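You operate a simulated robot arm through the tools that you are given. There is no shell and no other tool.

You run a simulated robot arm. Do the job below in one go: nothing can be reset, and whatever is moved stays where it is left.

TASK
Wipe the smear off the fixture's nest with the blue block, then zero the gauge.
Fine: put the block back, draw the bridge over the nest, press ZERO once and push the bridge back. Set down upright: blue block. Where these are worked on the way, their far stop is far enough and under half their travel is too little: gauge bridge. What is to be rubbed or washed off counts as gone when no trace of it is left.

The check looks at the end state, three seconds after you hand in, the way a careful person would. Anything else that was tipped, shoved, dropped, spilled or broken makes it a failure.

THE ROBOT
A 7-joint arm with a fingered hand, fixed in place. Base frame: the origin is on the floor under the middle of its stand, x ahead of it, y to its left, z up. Lengths are in m, angles in degrees, forces in N, time in s.
With the tool pointing down near the work surface it reaches from about 0.36 to 0.84 m from the base axis. Its first joint turns from -115.0 to 115.0 degrees. Payload 5 kg.
The TCP is the grasp point between the finger pads, 0.032 m short of the fingertips. In the tool frame z runs along the fingers and y along their closing line. The gripper opens to 0.16 m; its body begins 0.089 m behind the TCP. The gripper is a hand of 4 fingers: y runs from the thumb to the fingers, the wrist lies at [0, 0, -0.267] in the tool frame, and closing takes about 1.5 s.
Orientation is told as [roll, pitch, yaw] about the base's x, y, z axes, in that order, counted from this pose: with the fingers straight down and closing along the base's y, the tool's x points along the base's -x, its y along +y and its z along -z.

THE INTERFACE
- The arm moves only by the tool play_rows. Its argument "commands" is a list of rows, each a list of 6 numbers: the shift along the base's x, y, z in cm, then the turn, a rotation vector about the base's x, y, z in degrees. In form: [[tx, ty, tz, wx, wy, wz], ...]. A call has 1 to 20 rows; each row is the pose to reach, as a shift and turn from the pose commanded when the call began. "fingers" is the gripper command, from -1 (fully open) to 1 (shut), values between in proportion, set as the call begins (left out, the last holds). Each row takes 0.2 s and may step no farther than 0.05 m and 8.6 degrees from the row before; otherwise, or with a gripper value out of range, the whole call is refused. Where a pose cannot be reached the arm comes as near as it can. A force on the tool above 40 N (or 10 N above the force at the start of the call, whichever is more), or a blocked arm, ends the call early, and 0.2 s more pass. Each finger travels about 0.108 m/s and halts on what it meets, pressing with about 25 N; the grip force reading is that of the motor and also rises with nothing between the fingers. The clock runs only during rows and for 0.2 s after the last one: add rows that repeat a pose to give the fingers time. The reply holds the time, the measured pose of the TCP, the force on the tool along the base axes, the opening and the grip force, in the units named above and with some noise, with the torque about the TCP (base axes, N m) and any sound that the robot's microphone picked up.
- Cameras (640 x 400 px; columns grow to the right, rows downward): "scene" is fixed at [0.4022, 0.6489, 1.4638]; the picture's right is [-0.72, -0.70, 0.00], its down [-0.42, 0.43, -0.80] and it looks along [0.56, -0.57, -0.60] (base axes); focal length 292 px, centre (320, 200). "wrist" rides on the gripper at [0.08, -0.004, -0.114] in the tool frame; the picture's right is [0.05, 1.00, 0.00], its down [-0.82, 0.04, -0.58] and it looks along [-0.58, 0.03, 0.82] (tool axes); focal length 265 px, centre (320, 200). There is no depth. A picture from a camera that has moved, and an enlarged one, comes with that camera's place and axes in the base frame and with its lens.
- capture(camera): a new picture of that camera. No time passes.
- raise_lower(by): slides the trunk up (or, below 0, down) by that many m; the arm rides with it, the base frame stays. It gives what a move gives, with no picture.
- hand_shape(shape): the hand has 4 fingers and takes this shape, open, in about a second: jaw (thumb against the fingers, like two jaws); tri (thumb and two fingers); tip (a fingertip pinch); poke (one finger out to press); point (the index stretched); flat (the hand flat); cup (the hand cupped); fist (a fist). The gripper value then closes the fingers along that shape, each until it touches; the sizes above hold for jaw. It gives what a move gives, with no picture.
- inspect(camera, box): a new picture of the part [left, top, right, bottom] of that camera's present view, enlarged. No time passes.
- finish_job(): hands the job in; it is judged then, once.

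Nothing tells you positions but the pictures and the camera data. Unless the task says otherwise, let go and move clear before handing in.

The tools are called after ">>>" as a command line: name --pt "numbers of a row" for each row, then --argument value for the rest, lists and objects as JSON in quotes. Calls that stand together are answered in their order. play_rows: Moves the arm, as the interface text tells. Its arguments: {"type":"object","properties":{"commands":{"type":"array","items":{"type":"array","items":{"type":"number"}}},"fingers":{"type":"number"}},"required":["commands"]} The other tools are called the same way: raise_lower (by) moves the trunk up or down; hand_shape (shape) gives the hand a shape; capture (camera) takes a picture; inspect (camera, box) takes an enlarged picture of a part of a camera's view; finish_job () hands the job in.

At the start:

```text
time_s: 0.0
tool_pos: [0.5607, -0.033, 1.1912]
tcp_rot: [-0.1, 0.0, -0.1]
wrist_force: [0.0, -0.9, 1.1]
torque: [0.01, -0.03, -0.01]
finger_gap: 0.1599
finger_force: 0.0
shape: jaw
trunk travel left (down, up): [-0.75, 0.24]
```

scene: 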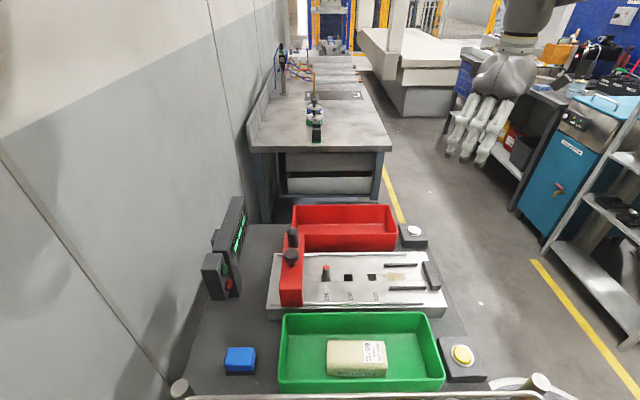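
wrist: 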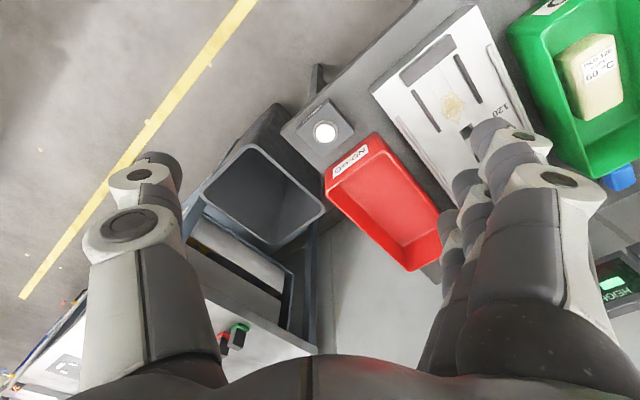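

I see a bench with a fixture (red bridge, slots, smear on the right side), a green tray with a beige block, a red tray, a blue block at the far-left, and a gauge with buttons. I'll look closer at each part before moving.

>>> inspect --camera "scene" --box '[180, 180, 500, 400]'

>>> inspect --camera "scene" --box '[190, 190, 310, 310]'

>>> inspect --camera "scene" --box '[260, 220, 460, 330]'

>>> inspect --camera "wrist" --box '[320, 0, 640, 200]'

```text
1.82 times, centred on (340, 290) of scene
camera zoom: at [0.4022, 0.6489, 1.4638], right [-0.72, -0.7, 0.0], down [-0.42, 0.43, -0.8], along [0.56, -0.57, -0.6], focal length 530 px, centre (284, 36)
```

zoom: 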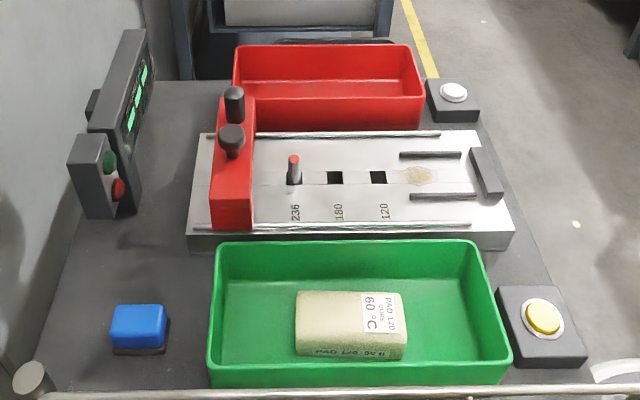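

```text
3.33 times, centred on (250, 250) of scene
camera zoom: at [0.4022, 0.6489, 1.4638], right [-0.72, -0.7, 0.0], down [-0.42, 0.43, -0.8], along [0.56, -0.57, -0.6], focal length 973 px, centre (553, 33)
```

zoom: 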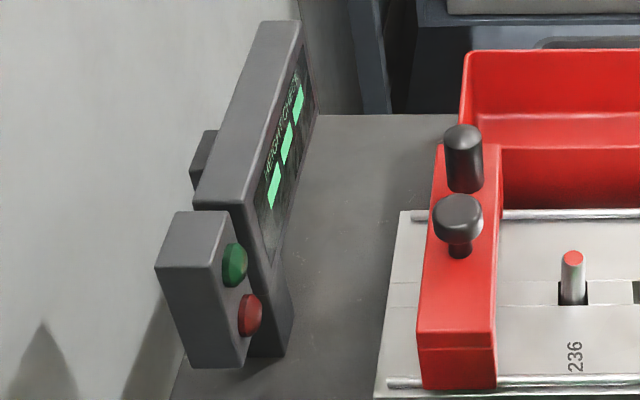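

```text
3.20 times, centred on (360, 275) of scene
camera zoom: at [0.4022, 0.6489, 1.4638], right [-0.72, -0.7, 0.0], down [-0.42, 0.43, -0.8], along [0.56, -0.57, -0.6], focal length 934 px, centre (192, -40)
```

zoom: 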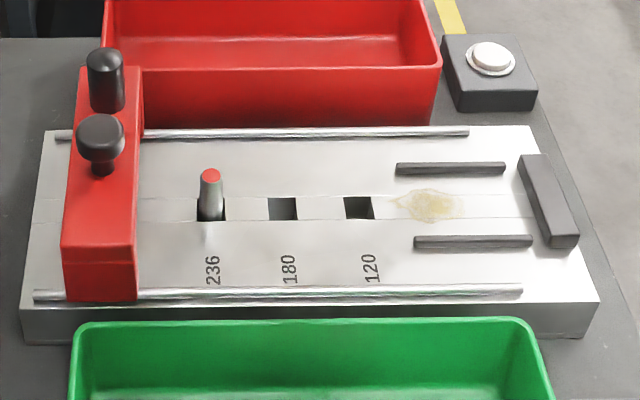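

```text
2.00 times, centred on (480, 100) of wrist
camera zoom: at [0.4786, -0.0368, 1.3045], right [-0.05, 1.0, 0.0], down [0.82, 0.04, 0.58], along [0.58, 0.03, -0.82], focal length 531 px, centre (0, 400)
```

zoom: 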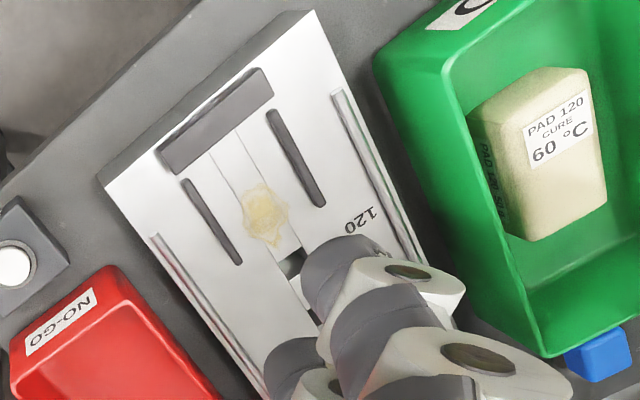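

The bench top seems to be near z≈0.83–0.87, with the fixture running along roughly the (0.72, 0.70) direction, the bridge at its far end and the gauge box beyond it. I'll swing the hand over to get a better view of the gauge, its buttons and the blue block.

>>> play_rows --pt "-2 3 0 0 0 8" --pt "-4 6 0 0 0 16" --pt "-6 9 0 0 0 24" --pt "-8 12 0 0 0 32" --pt "-10 15 0 0 0 40" --pt "-10 15 0 0 0 40"

>>> capture --camera "wrist"

>>> capture --camera "scene"

```text
time_s: 1.4
tool_pos: [0.4569, 0.1153, 1.1883]
tcp_rot: [0.0, -0.1, 40.0]
wrist_force: [-0.4, 0.1, -0.1]
torque: [-0.01, 0.02, 0.0]
finger_gap: 0.1599
finger_force: 0.1
shape: jaw
trunk travel left (down, up): [-0.75, 0.24]
```

```text
taken
camera wrist: at [0.3974, 0.0607, 1.3016], right [-0.68, 0.73, 0.0], down [0.6, 0.56, 0.58], along [0.42, 0.39, -0.82], focal length 265 px, centre (320, 200)
```

wrist: 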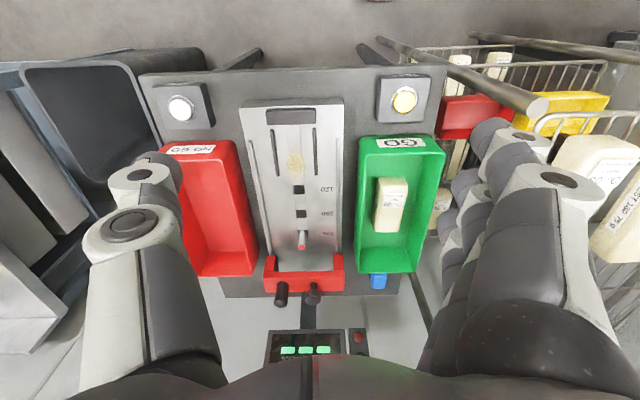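

```text
taken
```

scene: 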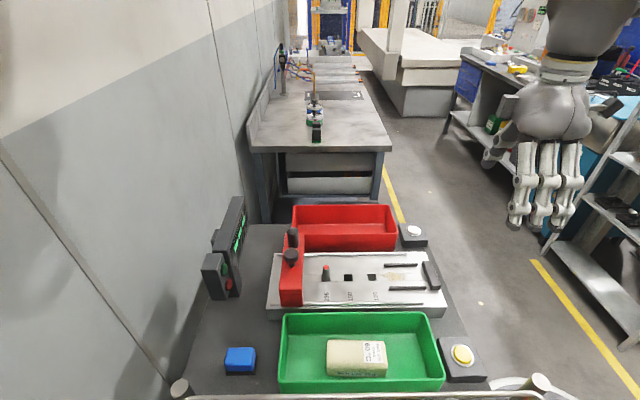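

Now the wrist view shows the whole fixture, with trays marked NO-GO (red) and GO (green), and the gauge with its buttons behind the bridge. I'll tilt the hand forward to read the gauge box.

>>> play_rows --pt "0 0 2 5.4 -5.8 0" --pt "0 0 4 10.8 -11.6 0" --pt "0 0 6 16.2 -17.4 0" --pt "0 0 8 21.6 -23.2 0" --pt "0 0 8 27 -29 0" --pt "0 0 8 27 -29 0"

>>> capture --camera "wrist"

```text
time_s: 2.8
tool_pos: [0.4918, 0.112, 1.2398]
tcp_rot: [2.3, -39.6, 39.2]
wrist_force: [0.0, -0.1, -0.2]
torque: [-0.04, 0.01, -0.01]
finger_gap: 0.1602
finger_force: 0.1
shape: jaw
out of reach, approached as far as the arm can: row 4, 5, 6
trunk travel left (down, up): [-0.75, 0.24]
```

```text
taken
camera wrist: at [0.3927, 0.0206, 1.275], right [-0.68, 0.73, 0.0], down [0.19, 0.18, 0.97], along [0.71, 0.66, -0.26], focal length 265 px, centre (320, 200)
```

wrist: 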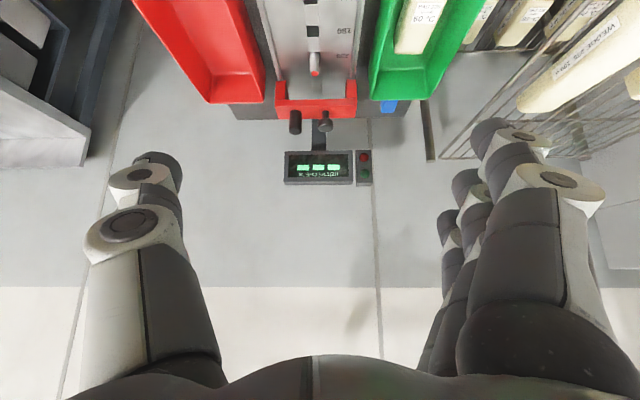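

>>> inspect --camera "wrist" --box '[240, 70, 440, 200]'

>>> inspect --camera "wrist" --box '[275, 140, 385, 200]'

>>> inspect --camera "scene" --box '[430, 335, 500, 385]'

>>> inspect --camera "scene" --box '[385, 215, 435, 250]'

>>> inspect --camera "scene" --box '[195, 190, 255, 310]'

```text
3.08 times, centred on (340, 135) of wrist
camera zoom: at [0.3927, 0.0206, 1.275], right [-0.68, 0.73, 0.0], down [0.19, 0.18, 0.97], along [0.71, 0.66, -0.26], focal length 817 px, centre (258, 400)
```

zoom: 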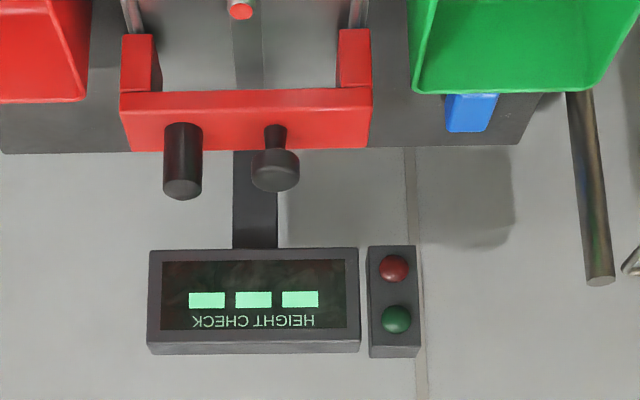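

```text
5.82 times, centred on (330, 170) of wrist
camera zoom: at [0.3927, 0.0206, 1.275], right [-0.68, 0.73, 0.0], down [0.19, 0.18, 0.97], along [0.71, 0.66, -0.26], focal length 1544 px, centre (262, 374)
```

zoom: 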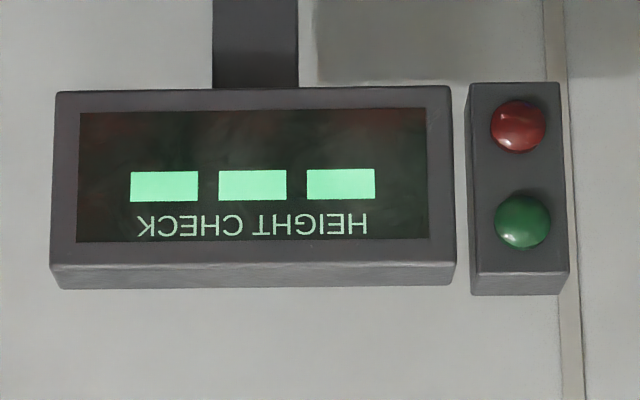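

```text
8.00 times, centred on (465, 360) of scene
camera zoom: at [0.4022, 0.6489, 1.4638], right [-0.72, -0.7, 0.0], down [-0.42, 0.43, -0.8], along [0.56, -0.57, -0.6], focal length 2334 px, centre (-840, -1080)
```

zoom: 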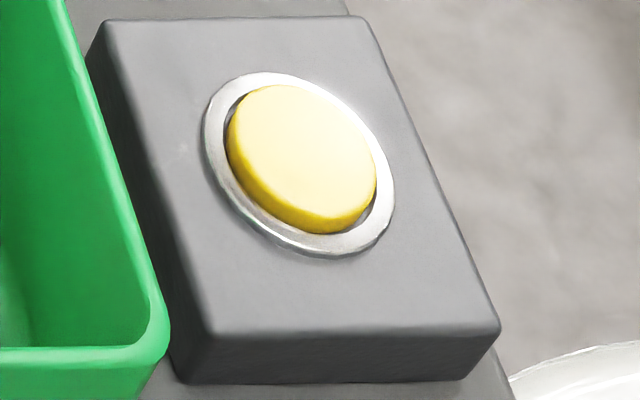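

```text
11.43 times, centred on (410, 232) of scene
camera zoom: at [0.4022, 0.6489, 1.4638], right [-0.72, -0.7, 0.0], down [-0.42, 0.43, -0.8], along [0.56, -0.57, -0.6], focal length 3334 px, centre (-709, -171)
```

zoom: 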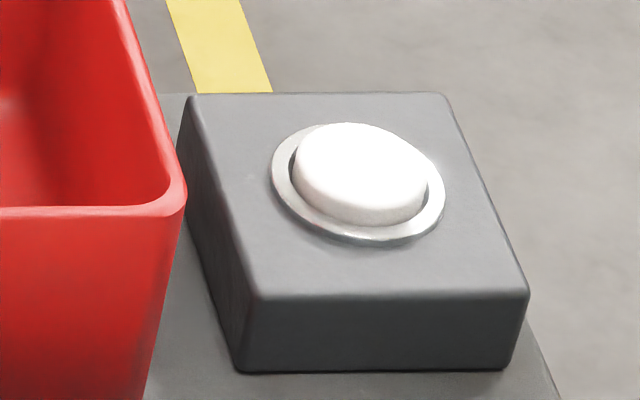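

```text
3.33 times, centred on (225, 250) of scene
camera zoom: at [0.4022, 0.6489, 1.4638], right [-0.72, -0.7, 0.0], down [-0.42, 0.43, -0.8], along [0.56, -0.57, -0.6], focal length 973 px, centre (637, 33)
```

zoom: 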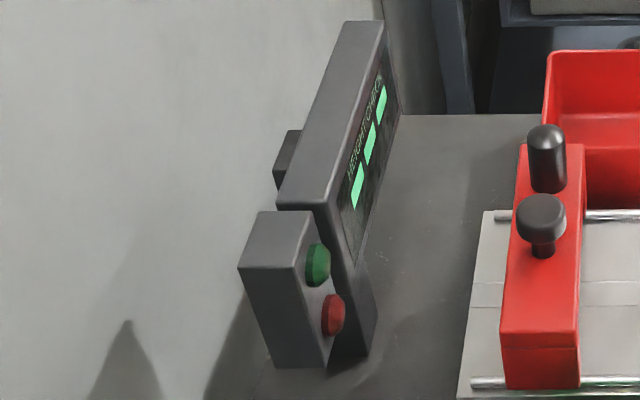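

The red/green domes on the display box look like lamps; the white and yellow pedestals look like push buttons, with labels I need to read. I'll tilt back down and look at both from above.

>>> play_rows --pt "0 0 0 -5.4 5.8 0" --pt "0 0 -2 -10.8 11.6 0" --pt "0 0 -5 -16.2 17.4 0" --pt "0 0 -8 -21.6 23.2 0" --pt "-2 0 -10 -27 29 0" --pt "-4 0 -12 -27 29 0"

>>> capture --camera "wrist"

```text
time_s: 4.2
tool_pos: [0.4496, 0.11, 1.1239]
tcp_rot: [-0.1, 0.1, 40.0]
wrist_force: [-0.7, -0.3, -0.2]
torque: [0.02, -0.02, -0.01]
finger_gap: 0.1598
finger_force: 0.0
shape: jaw
trunk travel left (down, up): [-0.75, 0.24]
```

```text
taken
camera wrist: at [0.3904, 0.0566, 1.2368], right [-0.68, 0.73, 0.0], down [0.6, 0.56, 0.58], along [0.42, 0.39, -0.82], focal length 265 px, centre (320, 200)
```

wrist: 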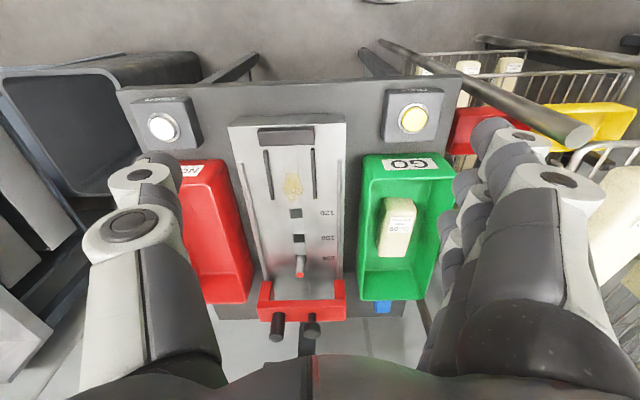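

>>> inspect --camera "wrist" --box '[120, 80, 220, 160]'

>>> inspect --camera "wrist" --box '[370, 75, 460, 150]'

>>> inspect --camera "wrist" --box '[220, 100, 370, 230]'

>>> inspect --camera "wrist" --box '[220, 220, 420, 370]'

```text
5.00 times, centred on (170, 120) of wrist
camera zoom: at [0.3904, 0.0566, 1.2368], right [-0.68, 0.73, 0.0], down [0.6, 0.56, 0.58], along [0.42, 0.39, -0.82], focal length 1327 px, centre (1070, 600)
```

zoom: 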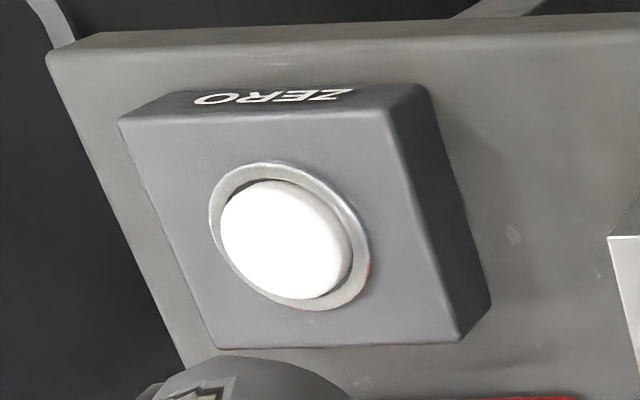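

```text
5.33 times, centred on (415, 112) of wrist
camera zoom: at [0.3904, 0.0566, 1.2368], right [-0.68, 0.73, 0.0], down [0.6, 0.56, 0.58], along [0.42, 0.39, -0.82], focal length 1416 px, centre (-187, 667)
```

zoom: 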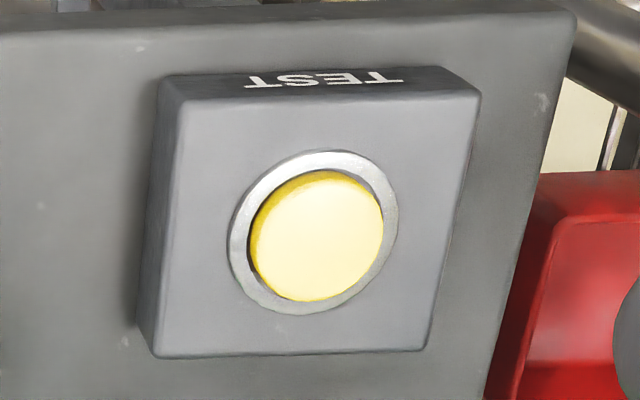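

```text
3.08 times, centred on (295, 165) of wrist
camera zoom: at [0.3904, 0.0566, 1.2368], right [-0.68, 0.73, 0.0], down [0.6, 0.56, 0.58], along [0.42, 0.39, -0.82], focal length 817 px, centre (397, 308)
```

zoom: 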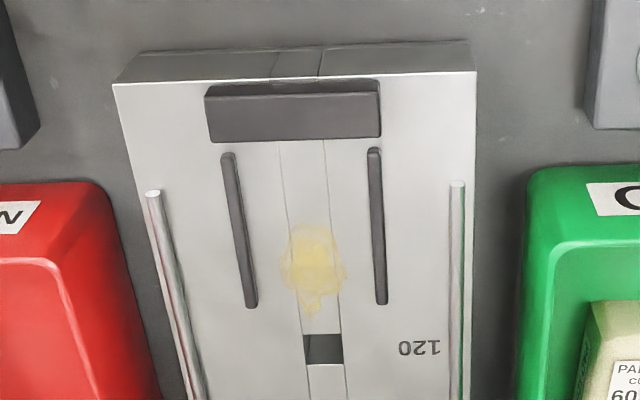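

```text
2.67 times, centred on (320, 295) of wrist
camera zoom: at [0.3904, 0.0566, 1.2368], right [-0.68, 0.73, 0.0], down [0.6, 0.56, 0.58], along [0.42, 0.39, -0.82], focal length 708 px, centre (320, -53)
```

zoom: 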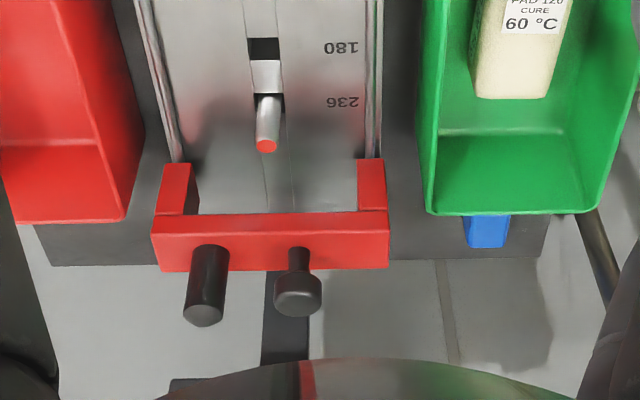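

ZERO is the white button (yellow is TEST, not to be touched). Now I want a close look at the blue block and how it sits, before planning the grasp.

>>> inspect --camera "scene" --box '[205, 330, 275, 385]'

>>> inspect --camera "scene" --box '[265, 225, 325, 315]'

>>> play_rows --pt "4 4 2 0 0 0" --pt "8 8 4 0 0 0" --pt "11 12 4 0 0 0" --pt "14 16 4 0 0 0" --pt "17 20 4 0 0 0" --pt "17 20 4 0 0 0"

>>> capture --camera "wrist"

```text
7.27 times, centred on (240, 358) of scene
camera zoom: at [0.4022, 0.6489, 1.4638], right [-0.72, -0.7, 0.0], down [-0.42, 0.43, -0.8], along [0.56, -0.57, -0.6], focal length 2122 px, centre (902, -946)
```

zoom: 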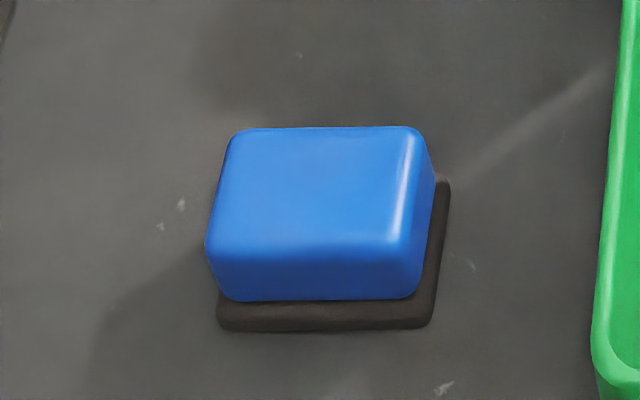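

```text
4.44 times, centred on (295, 270) of scene
camera zoom: at [0.4022, 0.6489, 1.4638], right [-0.72, -0.7, 0.0], down [-0.42, 0.43, -0.8], along [0.56, -0.57, -0.6], focal length 1297 px, centre (431, -111)
```

zoom: 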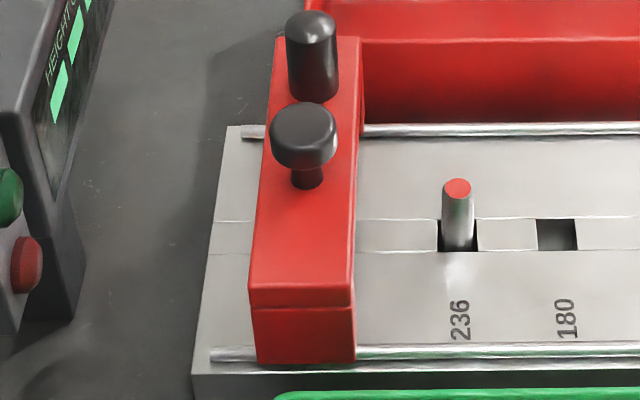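

```text
refused: row 1 steps farther than a row can; nothing moved
```

```text
taken
camera wrist: at [0.3904, 0.0566, 1.2368], right [-0.68, 0.73, 0.0], down [0.6, 0.56, 0.58], along [0.42, 0.39, -0.82], focal length 265 px, centre (320, 200)
```

wrist: 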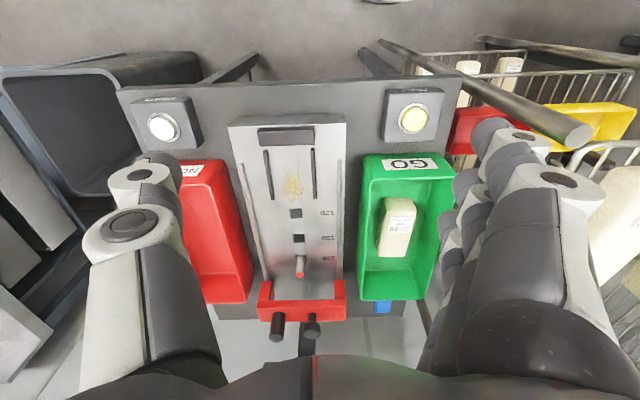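

The blue block (about 57 × 40 × 45 mm, dark wiping pad underneath) sits at roughly (0.71, 0.56), far out and with a rail nearby on the camera side at z≈1.0. I'll go out towards it high up, in small steps, to see what the arm can reach there.

>>> play_rows --pt "2 3.5 1 0 0 0" --pt "4 7 2 0 0 1" --pt "6 10.5 3 0 0 2" --pt "8 14 4 0 0 3" --pt "10 17.5 4 0 0 4" --pt "12 21 4 0 0 5" --pt "14 24.5 4 0 0 5" --pt "16 28 4 0 0 5" --pt "18 31.5 4 0 0 5" --pt "18 31.5 4 0 0 5"

>>> capture --camera "wrist"

>>> capture --camera "scene"

```text
time_s: 6.4
tool_pos: [0.6272, 0.424, 1.163]
tcp_rot: [0.1, 0.0, 45.0]
wrist_force: [-0.2, -0.2, 1.5]
torque: [0.07, -0.05, 0.02]
finger_gap: 0.1599
finger_force: 0.1
shape: jaw
trunk travel left (down, up): [-0.75, 0.24]
```

```text
taken
camera wrist: at [0.5723, 0.3645, 1.276], right [-0.74, 0.67, 0.0], down [0.55, 0.61, 0.58], along [0.39, 0.43, -0.82], focal length 265 px, centre (320, 200)
```

wrist: 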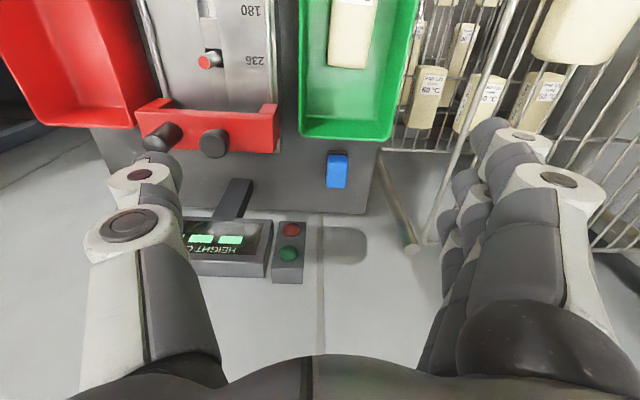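

```text
taken
```

scene: 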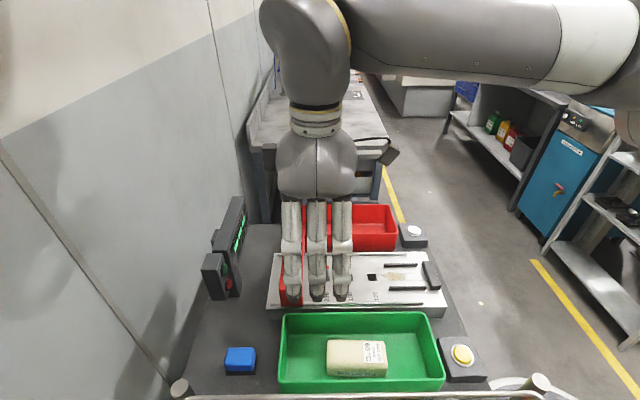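

The arm reaches easily so far. I'll take an enlarged look at the block and the rail from here.

>>> inspect --camera "wrist" --box '[290, 130, 450, 270]'

>>> inspect --camera "wrist" --box '[120, 60, 300, 180]'

>>> inspect --camera "scene" --box '[150, 300, 350, 400]'

```text
2.86 times, centred on (370, 200) of wrist
camera zoom: at [0.5723, 0.3645, 1.276], right [-0.74, 0.67, 0.0], down [0.55, 0.61, 0.58], along [0.39, 0.43, -0.82], focal length 758 px, centre (177, 200)
```

zoom: 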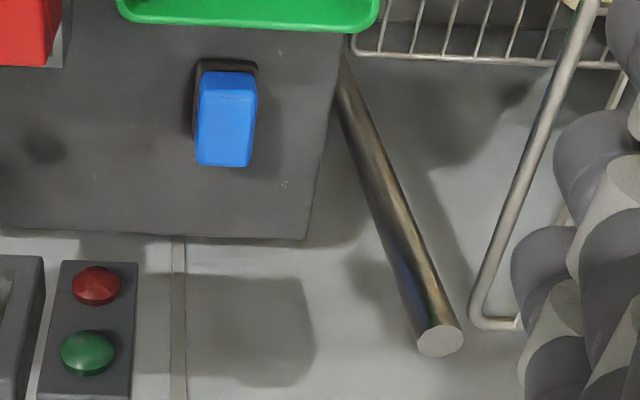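

```text
3.33 times, centred on (210, 120) of wrist
camera zoom: at [0.5723, 0.3645, 1.276], right [-0.74, 0.67, 0.0], down [0.55, 0.61, 0.58], along [0.39, 0.43, -0.82], focal length 885 px, centre (687, 467)
```

zoom: 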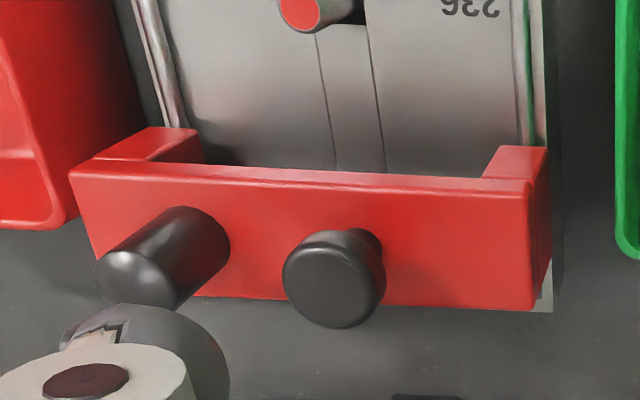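

```text
3.20 times, centred on (250, 350) of scene
camera zoom: at [0.4022, 0.6489, 1.4638], right [-0.72, -0.7, 0.0], down [-0.42, 0.43, -0.8], along [0.56, -0.57, -0.6], focal length 934 px, centre (544, -280)
```

zoom: 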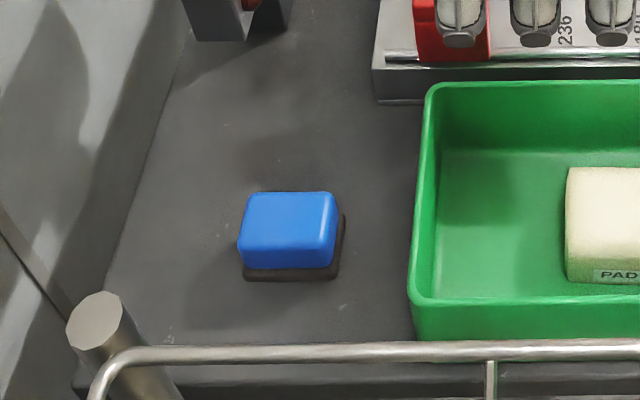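

The post top is at about (0.665, 0.666, 1.0) and a cart tube runs at z≈1.0 just beside it, so I need a narrow hand opening there. I'll half-close the fingers and move over the block, staying high.

>>> play_rows --pt "2.1 3.4 0 0 0 0" --pt "4.2 6.8 0 0 0 0" --pt "6.3 10.2 0 0 0 0" --pt "8.35 13.67 0 0 0 0" --pt "8.35 13.67 0 0 0 0" --fingers 0

>>> capture --camera "wrist"

>>> capture --camera "scene"

```text
time_s: 7.6
tool_pos: [0.6326, 0.4762, 1.1222]
tcp_rot: [-0.2, 0.3, 45.0]
wrist_force: [-1.2, 1.1, -1.0]
torque: [-0.1, 0.01, 0.01]
finger_gap: 0.0804
finger_force: 0.1
shape: jaw
out of reach, approached as far as the arm can: row 1, 2, 3, 4, 5
trunk travel left (down, up): [-0.75, 0.24]
```

```text
taken
camera wrist: at [0.5781, 0.4175, 1.2355], right [-0.74, 0.67, 0.0], down [0.55, 0.61, 0.58], along [0.39, 0.43, -0.82], focal length 265 px, centre (320, 200)
```

wrist: 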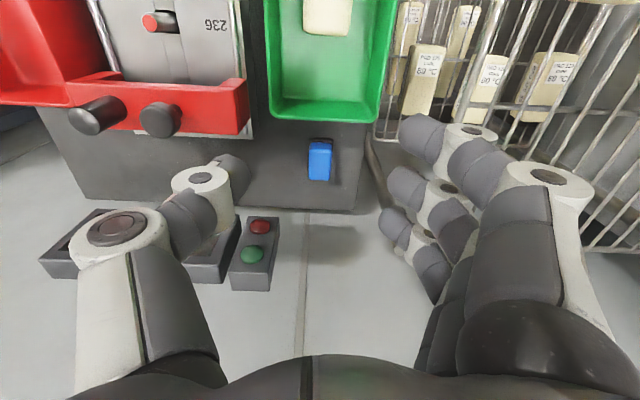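

```text
taken
```

scene: 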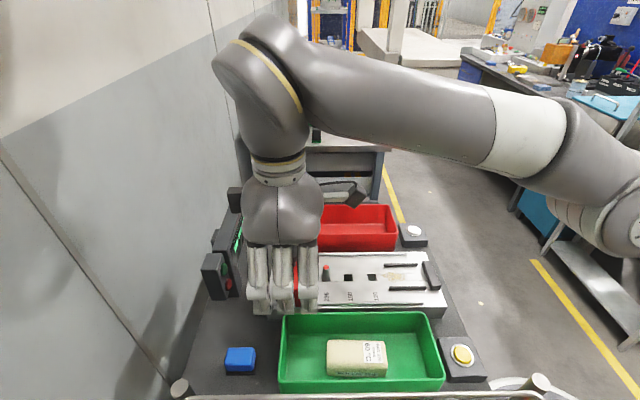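

Tool-down reach tops out near 0.84 m, and the block is at ≈0.905 m, so I'll need about 20° of outward tilt for it. Before that, I'll check which hand shape suits a 36–53 mm wide block, by looking at the "tri" shape up here.

>>> hand_shape --shape "tri"

>>> capture --camera "wrist"

>>> inspect --camera "scene" --box '[200, 150, 400, 330]'

```text
time_s: 8.5
tool_pos: [0.6332, 0.4735, 1.1239]
tcp_rot: [0.0, 0.0, 45.1]
wrist_force: [-0.5, 0.8, -0.7]
torque: [-0.01, 0.0, 0.02]
finger_gap: 0.1599
finger_force: 0.2
shape: tri
trunk travel left (down, up): [-0.75, 0.24]
```

```text
taken
camera wrist: at [0.5779, 0.4152, 1.2369], right [-0.74, 0.67, 0.0], down [0.55, 0.61, 0.58], along [0.39, 0.43, -0.82], focal length 265 px, centre (320, 200)
```

wrist: 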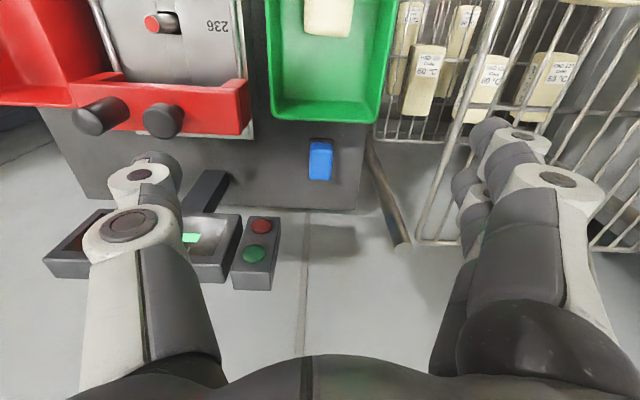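

```text
2.22 times, centred on (300, 240) of scene
camera zoom: at [0.4022, 0.6489, 1.4638], right [-0.72, -0.7, 0.0], down [-0.42, 0.43, -0.8], along [0.56, -0.57, -0.6], focal length 648 px, centre (364, 111)
```

zoom: 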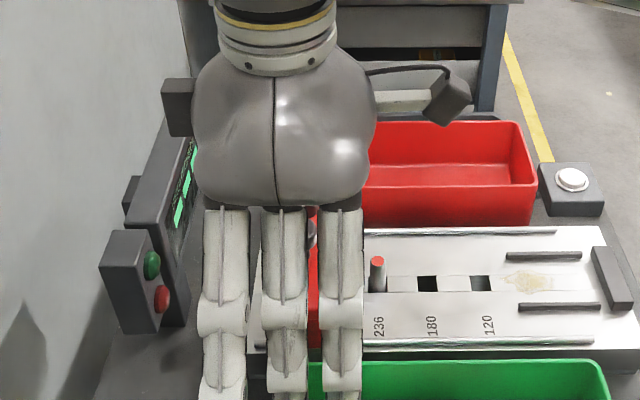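

>>> play_rows --pt "0 0 0 0 0 0" --pt "0 0 0 0 0 0" --pt "0 0 0 0 0 0" --pt "0 0 0 0 0 0" --pt "0 0 0 0 0 0" --fingers 0.4

>>> capture --camera "wrist"

>>> inspect --camera "scene" --box '[200, 150, 400, 330]'

```text
time_s: 9.7
tool_pos: [0.6326, 0.4744, 1.1238]
tcp_rot: [0.0, 0.0, 44.9]
wrist_force: [-0.1, -0.3, 0.3]
torque: [-0.01, -0.01, -0.02]
finger_gap: 0.049
finger_force: 0.0
shape: tri
trunk travel left (down, up): [-0.75, 0.24]
```

```text
taken
camera wrist: at [0.5779, 0.4153, 1.2369], right [-0.74, 0.67, 0.0], down [0.55, 0.61, 0.58], along [0.39, 0.43, -0.82], focal length 265 px, centre (320, 200)
```

wrist: 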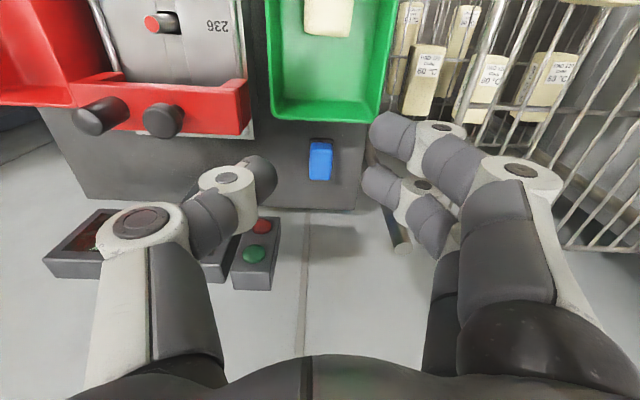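

```text
2.22 times, centred on (300, 240) of scene
camera zoom: at [0.4022, 0.6489, 1.4638], right [-0.72, -0.7, 0.0], down [-0.42, 0.43, -0.8], along [0.56, -0.57, -0.6], focal length 648 px, centre (364, 111)
```

zoom: 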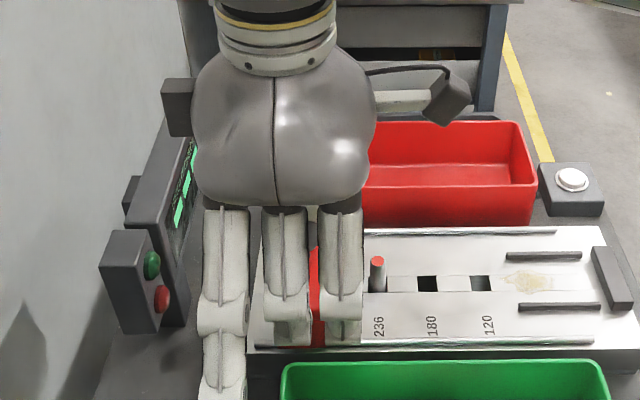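

In "tri" one finger stays straight out, which would get close to the post; "jaw" is better. I'll go back to jaw, set a ~56 mm opening, tilt 20° outward and hover above the block with the fingertips still above the post top.

>>> hand_shape --shape "jaw"

>>> play_rows --pt "0 0 0 5.6 -5.6 0" --pt "1.5 1.5 -1 10 -10 0" --pt "3.5 4 -2.5 14.14 -14.14 0" --pt "5.5 6 -4 14.14 -14.14 0" --pt "6.8 7.6 -4.4 14.14 -14.14 0" --pt "6.8 7.6 -4.4 14.14 -14.14 0" --fingers 0.3

>>> capture --camera "wrist"

>>> capture --camera "scene"

```text
time_s: 10.6
tool_pos: [0.6325, 0.4738, 1.1234]
tcp_rot: [0.1, -0.1, 45.0]
wrist_force: [0.1, -0.5, -1.0]
torque: [0.0, -0.05, 0.0]
finger_gap: 0.1598
finger_force: 0.2
shape: jaw
trunk travel left (down, up): [-0.75, 0.24]
```

```text
time_s: 12.0
tool_pos: [0.7037, 0.5479, 1.0805]
tcp_rot: [0.0, -20.0, 44.9]
wrist_force: [0.0, -0.3, -1.0]
torque: [-0.01, 0.03, 0.03]
finger_gap: 0.0565
finger_force: 0.1
shape: jaw
trunk travel left (down, up): [-0.75, 0.24]
```

```text
taken
camera wrist: at [0.625, 0.4661, 1.1594], right [-0.74, 0.67, -0.02], down [0.37, 0.43, 0.82], along [0.56, 0.6, -0.57], focal length 265 px, centre (320, 200)
```

wrist: 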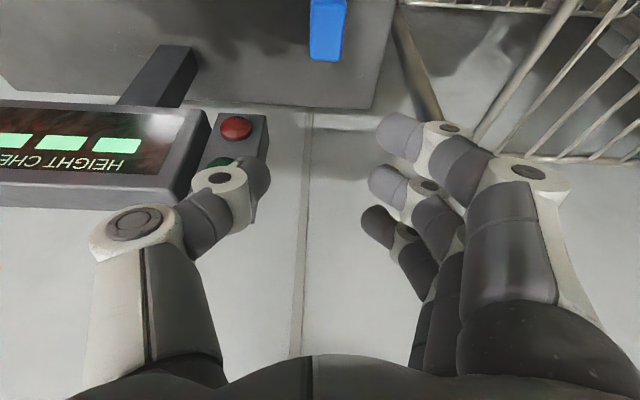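

```text
taken
```

scene: 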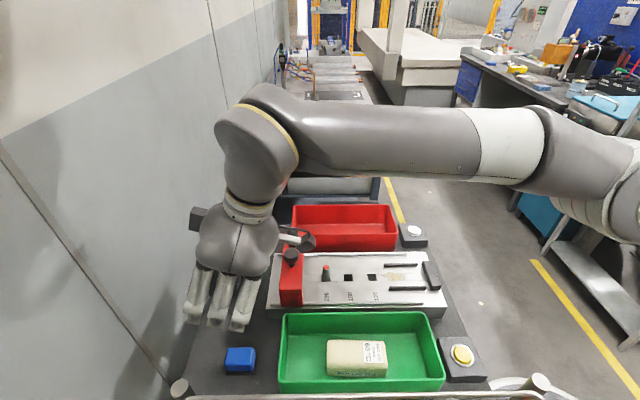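

The arm reaches here with 20° tilt. The lamp box on the gauge is close on the thumb side (edge at g≈-0.153), so I'll inspect clearances between the hand and that box before descending.

>>> inspect --camera "scene" --box '[160, 180, 340, 340]'

>>> inspect --camera "wrist" --box '[190, 0, 400, 180]'

```text
2.50 times, centred on (250, 260) of scene
camera zoom: at [0.4022, 0.6489, 1.4638], right [-0.72, -0.7, 0.0], down [-0.42, 0.43, -0.8], along [0.56, -0.57, -0.6], focal length 729 px, centre (495, 50)
```

zoom: 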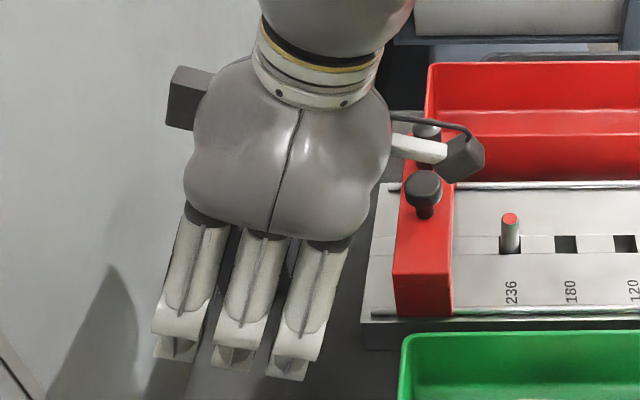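

```text
2.22 times, centred on (295, 90) of wrist
camera zoom: at [0.625, 0.4661, 1.1594], right [-0.74, 0.67, -0.02], down [0.37, 0.43, 0.82], along [0.56, 0.6, -0.57], focal length 590 px, centre (376, 444)
```

zoom: 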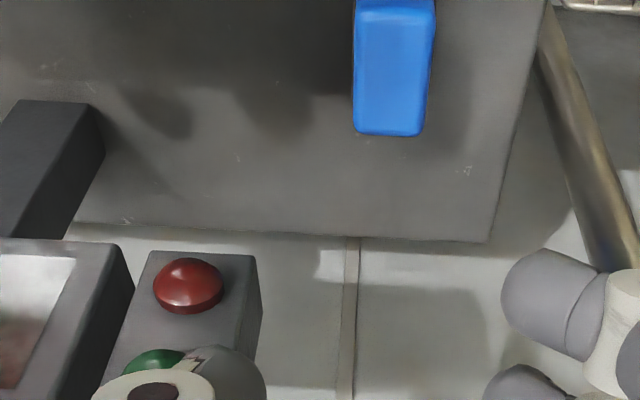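

Clearances look workable: block centre at f≈0.895, g≈-0.104 (≈(0.706, 0.559)), aligned with the bench axes. I'll descend partway (TCP z≈0.95) with a small sideways correction, then look again.

>>> play_rows --pt "-0.4 0.4 0 0 0 0" --pt "-0.4 0.4 -3 0 0 0" --pt "-0.4 0.4 -6 0 0 0" --pt "-0.4 0.4 -8 0 0 0" --pt "-0.4 0.4 -10 0 0 0" --pt "-0.4 0.4 -10 0 0 0"

>>> capture --camera "wrist"

>>> capture --camera "scene"

>>> inspect --camera "scene" --box '[160, 230, 320, 400]'

```text
time_s: 13.4
tool_pos: [0.7009, 0.5535, 0.9807]
tcp_rot: [0.0, -20.0, 44.9]
wrist_force: [-0.1, 0.0, 0.2]
torque: [-0.04, 0.01, 0.02]
finger_gap: 0.0566
finger_force: 0.1
shape: jaw
trunk travel left (down, up): [-0.75, 0.24]
```

```text
taken
camera wrist: at [0.6218, 0.4703, 1.0593], right [-0.74, 0.67, -0.02], down [0.37, 0.43, 0.82], along [0.56, 0.6, -0.57], focal length 265 px, centre (320, 200)
```

wrist: 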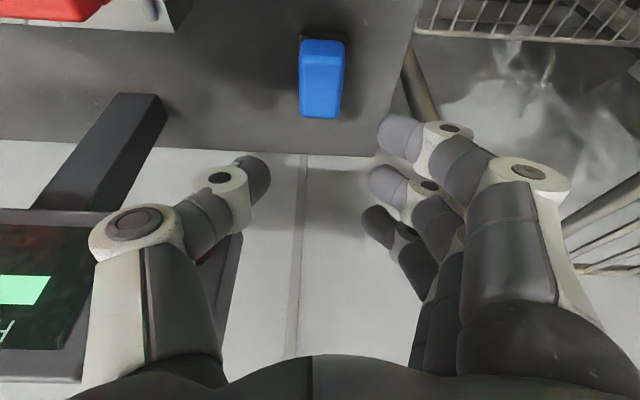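

```text
taken
```

scene: 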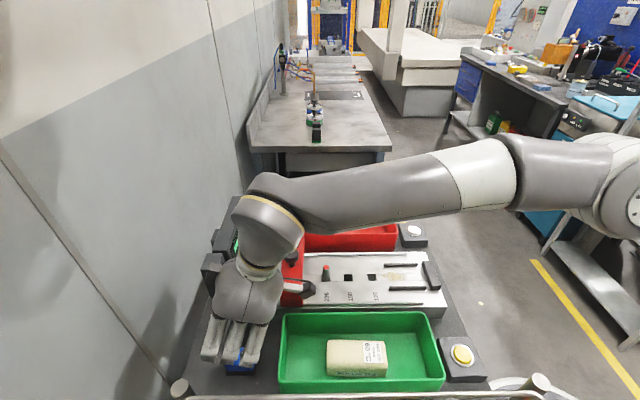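

```text
2.35 times, centred on (240, 315) of scene
camera zoom: at [0.4022, 0.6489, 1.4638], right [-0.72, -0.7, 0.0], down [-0.42, 0.43, -0.8], along [0.56, -0.57, -0.6], focal length 686 px, centre (508, -71)
```

zoom: 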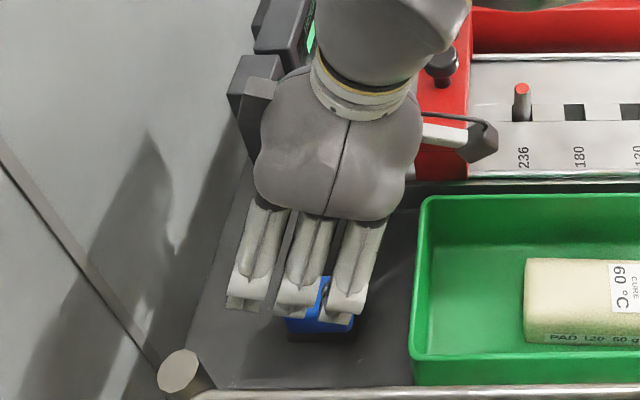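

Still clear with no contact forces. I'll continue down to z≈0.90 with a slight pull-back from the lamp box.

>>> play_rows --pt "-0.25 -0.25 -1.5 0 0 0" --pt "-0.25 -0.25 -3 0 0 0" --pt "-0.25 -0.25 -4.5 0 0 0" --pt "-0.25 -0.25 -6 0 0 0" --pt "-0.25 -0.25 -7.2 0 0 0" --pt "-0.25 -0.25 -7.2 0 0 0"

>>> capture --camera "wrist"

>>> inspect --camera "scene" --box '[160, 230, 320, 400]'

```text
time_s: 14.8
tool_pos: [0.6987, 0.5521, 0.9091]
tcp_rot: [0.0, -20.0, 44.9]
wrist_force: [-0.2, 0.3, -0.3]
torque: [0.02, -0.04, 0.0]
finger_gap: 0.0563
finger_force: 0.0
shape: jaw
trunk travel left (down, up): [-0.75, 0.24]
```

```text
taken
camera wrist: at [0.6195, 0.4702, 0.9876], right [-0.74, 0.67, -0.02], down [0.37, 0.43, 0.82], along [0.56, 0.6, -0.57], focal length 265 px, centre (320, 200)
```

wrist: 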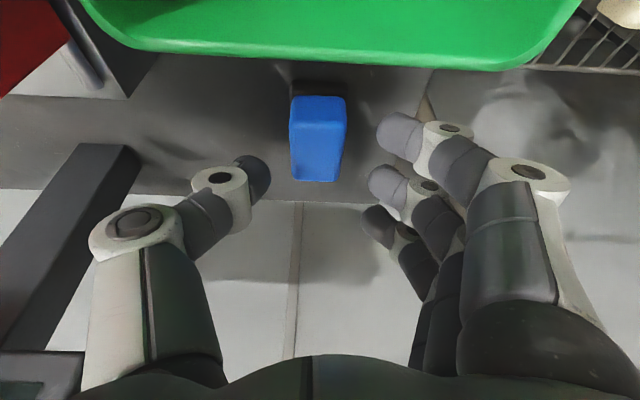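

```text
2.35 times, centred on (240, 315) of scene
camera zoom: at [0.4022, 0.6489, 1.4638], right [-0.72, -0.7, 0.0], down [-0.42, 0.43, -0.8], along [0.56, -0.57, -0.6], focal length 686 px, centre (508, -71)
```

zoom: 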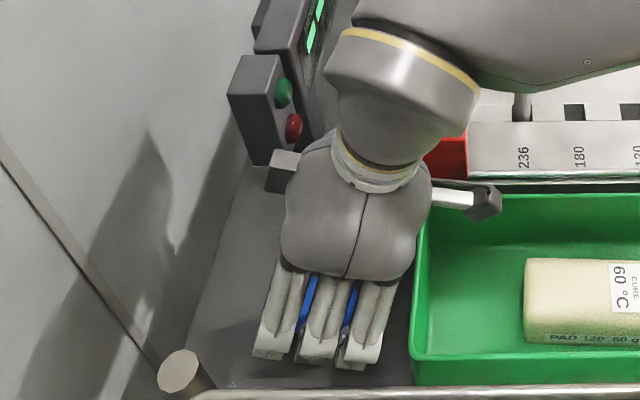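

The block sits centred between thumb and fingers. I'll lower the last 2.7 cm gently.

>>> play_rows --pt "0 0 -0.9 0 0 0" --pt "0 0 -1.8 0 0 0" --pt "0 0 -2.4 0 0 0" --pt "0 0 -2.7 0 0 0" --pt "0 0 -2.7 0 0 0"

>>> capture --camera "wrist"

>>> inspect --camera "scene" --box '[160, 250, 300, 400]'

```text
time_s: 16.0
tool_pos: [0.6976, 0.5525, 0.8808]
tcp_rot: [-0.1, -20.0, 45.0]
wrist_force: [-0.2, 0.6, 0.3]
torque: [0.01, 0.0, -0.01]
finger_gap: 0.0565
finger_force: 0.1
shape: jaw
trunk travel left (down, up): [-0.75, 0.24]
```

```text
taken
camera wrist: at [0.6196, 0.4697, 0.9607], right [-0.74, 0.67, -0.02], down [0.37, 0.43, 0.82], along [0.56, 0.6, -0.57], focal length 265 px, centre (320, 200)
```

wrist: 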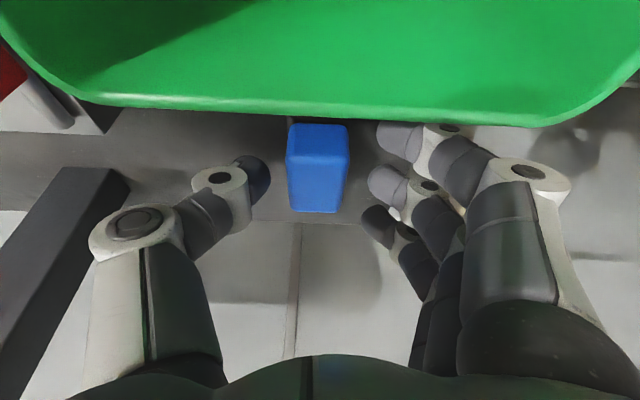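

```text
2.67 times, centred on (230, 325) of scene
camera zoom: at [0.4022, 0.6489, 1.4638], right [-0.72, -0.7, 0.0], down [-0.42, 0.43, -0.8], along [0.56, -0.57, -0.6], focal length 778 px, centre (560, -133)
```

zoom: 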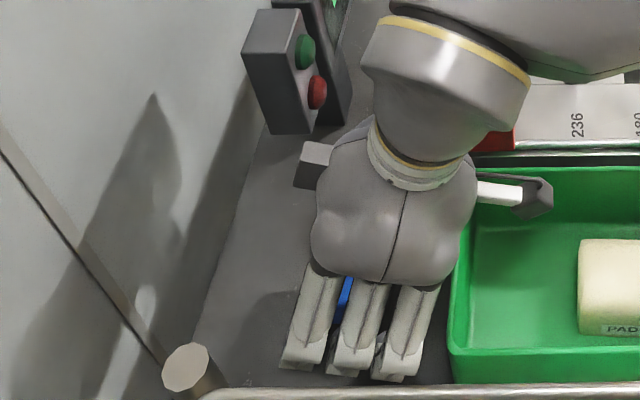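

The block is centred between thumb and fingers, with nothing touching. Closing on it now.

>>> play_rows --pt "0 0 0 0 0 0" --pt "0 0 0 0 0 0" --pt "0 0 0 0 0 0" --pt "0 0 0 0 0 0" --pt "0 0 0 0 0 0" --fingers 0.75

>>> capture --camera "wrist"

>>> inspect --camera "scene" --box '[160, 250, 300, 400]'

```text
time_s: 17.2
tool_pos: [0.6981, 0.5534, 0.8826]
tcp_rot: [0.0, -20.1, 45.0]
wrist_force: [-0.2, 2.0, 5.1]
torque: [0.37, -0.08, 0.1]
finger_gap: 0.0265
finger_force: 24.8
shape: jaw
trunk travel left (down, up): [-0.75, 0.24]
```

```text
taken
camera wrist: at [0.6193, 0.4698, 0.9614], right [-0.74, 0.67, -0.02], down [0.37, 0.43, 0.82], along [0.56, 0.6, -0.57], focal length 265 px, centre (320, 200)
```

wrist: 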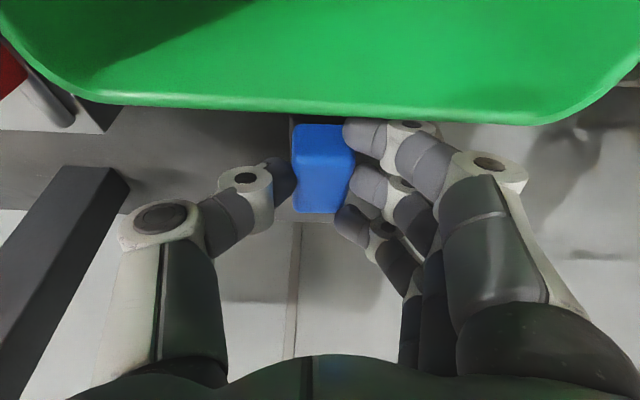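

```text
2.67 times, centred on (230, 325) of scene
camera zoom: at [0.4022, 0.6489, 1.4638], right [-0.72, -0.7, 0.0], down [-0.42, 0.43, -0.8], along [0.56, -0.57, -0.6], focal length 778 px, centre (560, -133)
```

zoom: 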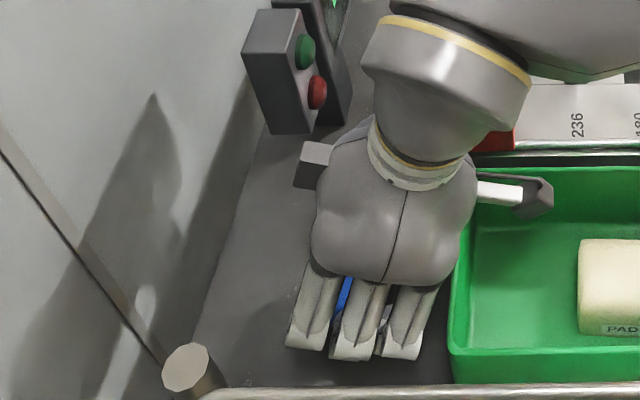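

Grip force is 24.8 N with the block between thumb and fingers. I'll lift straight up a little and check that it comes along level.

>>> play_rows --pt "0 0 0.5 0 0 0" --pt "0 0 1.2 0 0 0" --pt "0 0 2.2 0 0 0" --pt "0 0 3.0 0 0 0" --pt "0 0 3.0 0 0 0"

>>> capture --camera "wrist"

>>> inspect --camera "scene" --box '[160, 250, 300, 400]'

```text
time_s: 18.4
tool_pos: [0.698, 0.553, 0.9115]
tcp_rot: [0.0, -20.0, 45.1]
wrist_force: [0.8, 0.4, -1.6]
torque: [0.0, 0.02, 0.02]
finger_gap: 0.0265
finger_force: 25.5
shape: jaw
trunk travel left (down, up): [-0.75, 0.24]
```

```text
taken
camera wrist: at [0.6188, 0.4697, 0.9903], right [-0.74, 0.67, -0.02], down [0.37, 0.43, 0.82], along [0.56, 0.6, -0.57], focal length 265 px, centre (320, 200)
```

wrist: 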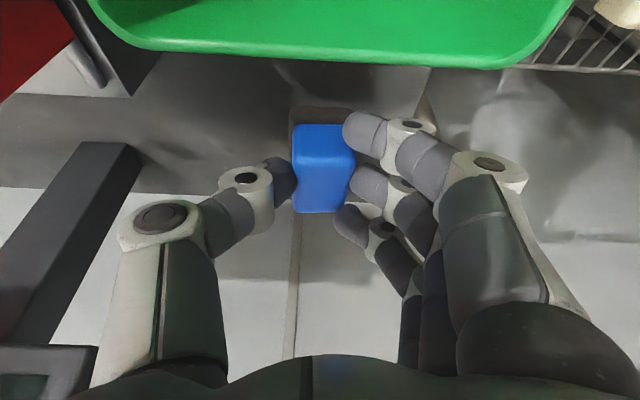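

```text
2.67 times, centred on (230, 325) of scene
camera zoom: at [0.4022, 0.6489, 1.4638], right [-0.72, -0.7, 0.0], down [-0.42, 0.43, -0.8], along [0.56, -0.57, -0.6], focal length 778 px, centre (560, -133)
```

zoom: 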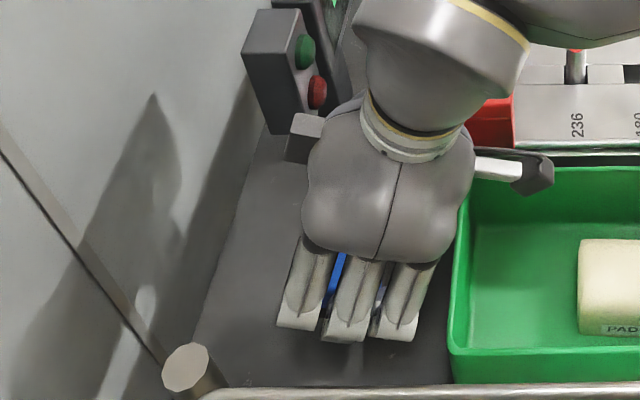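

>>> inspect --camera "wrist" --box '[240, 80, 420, 240]'

```text
2.50 times, centred on (330, 160) of wrist
camera zoom: at [0.6188, 0.4697, 0.9903], right [-0.74, 0.67, -0.02], down [0.37, 0.43, 0.82], along [0.56, 0.6, -0.57], focal length 664 px, centre (295, 300)
```

zoom: 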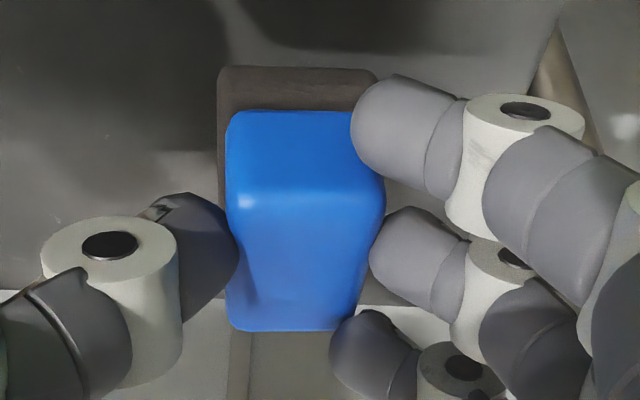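

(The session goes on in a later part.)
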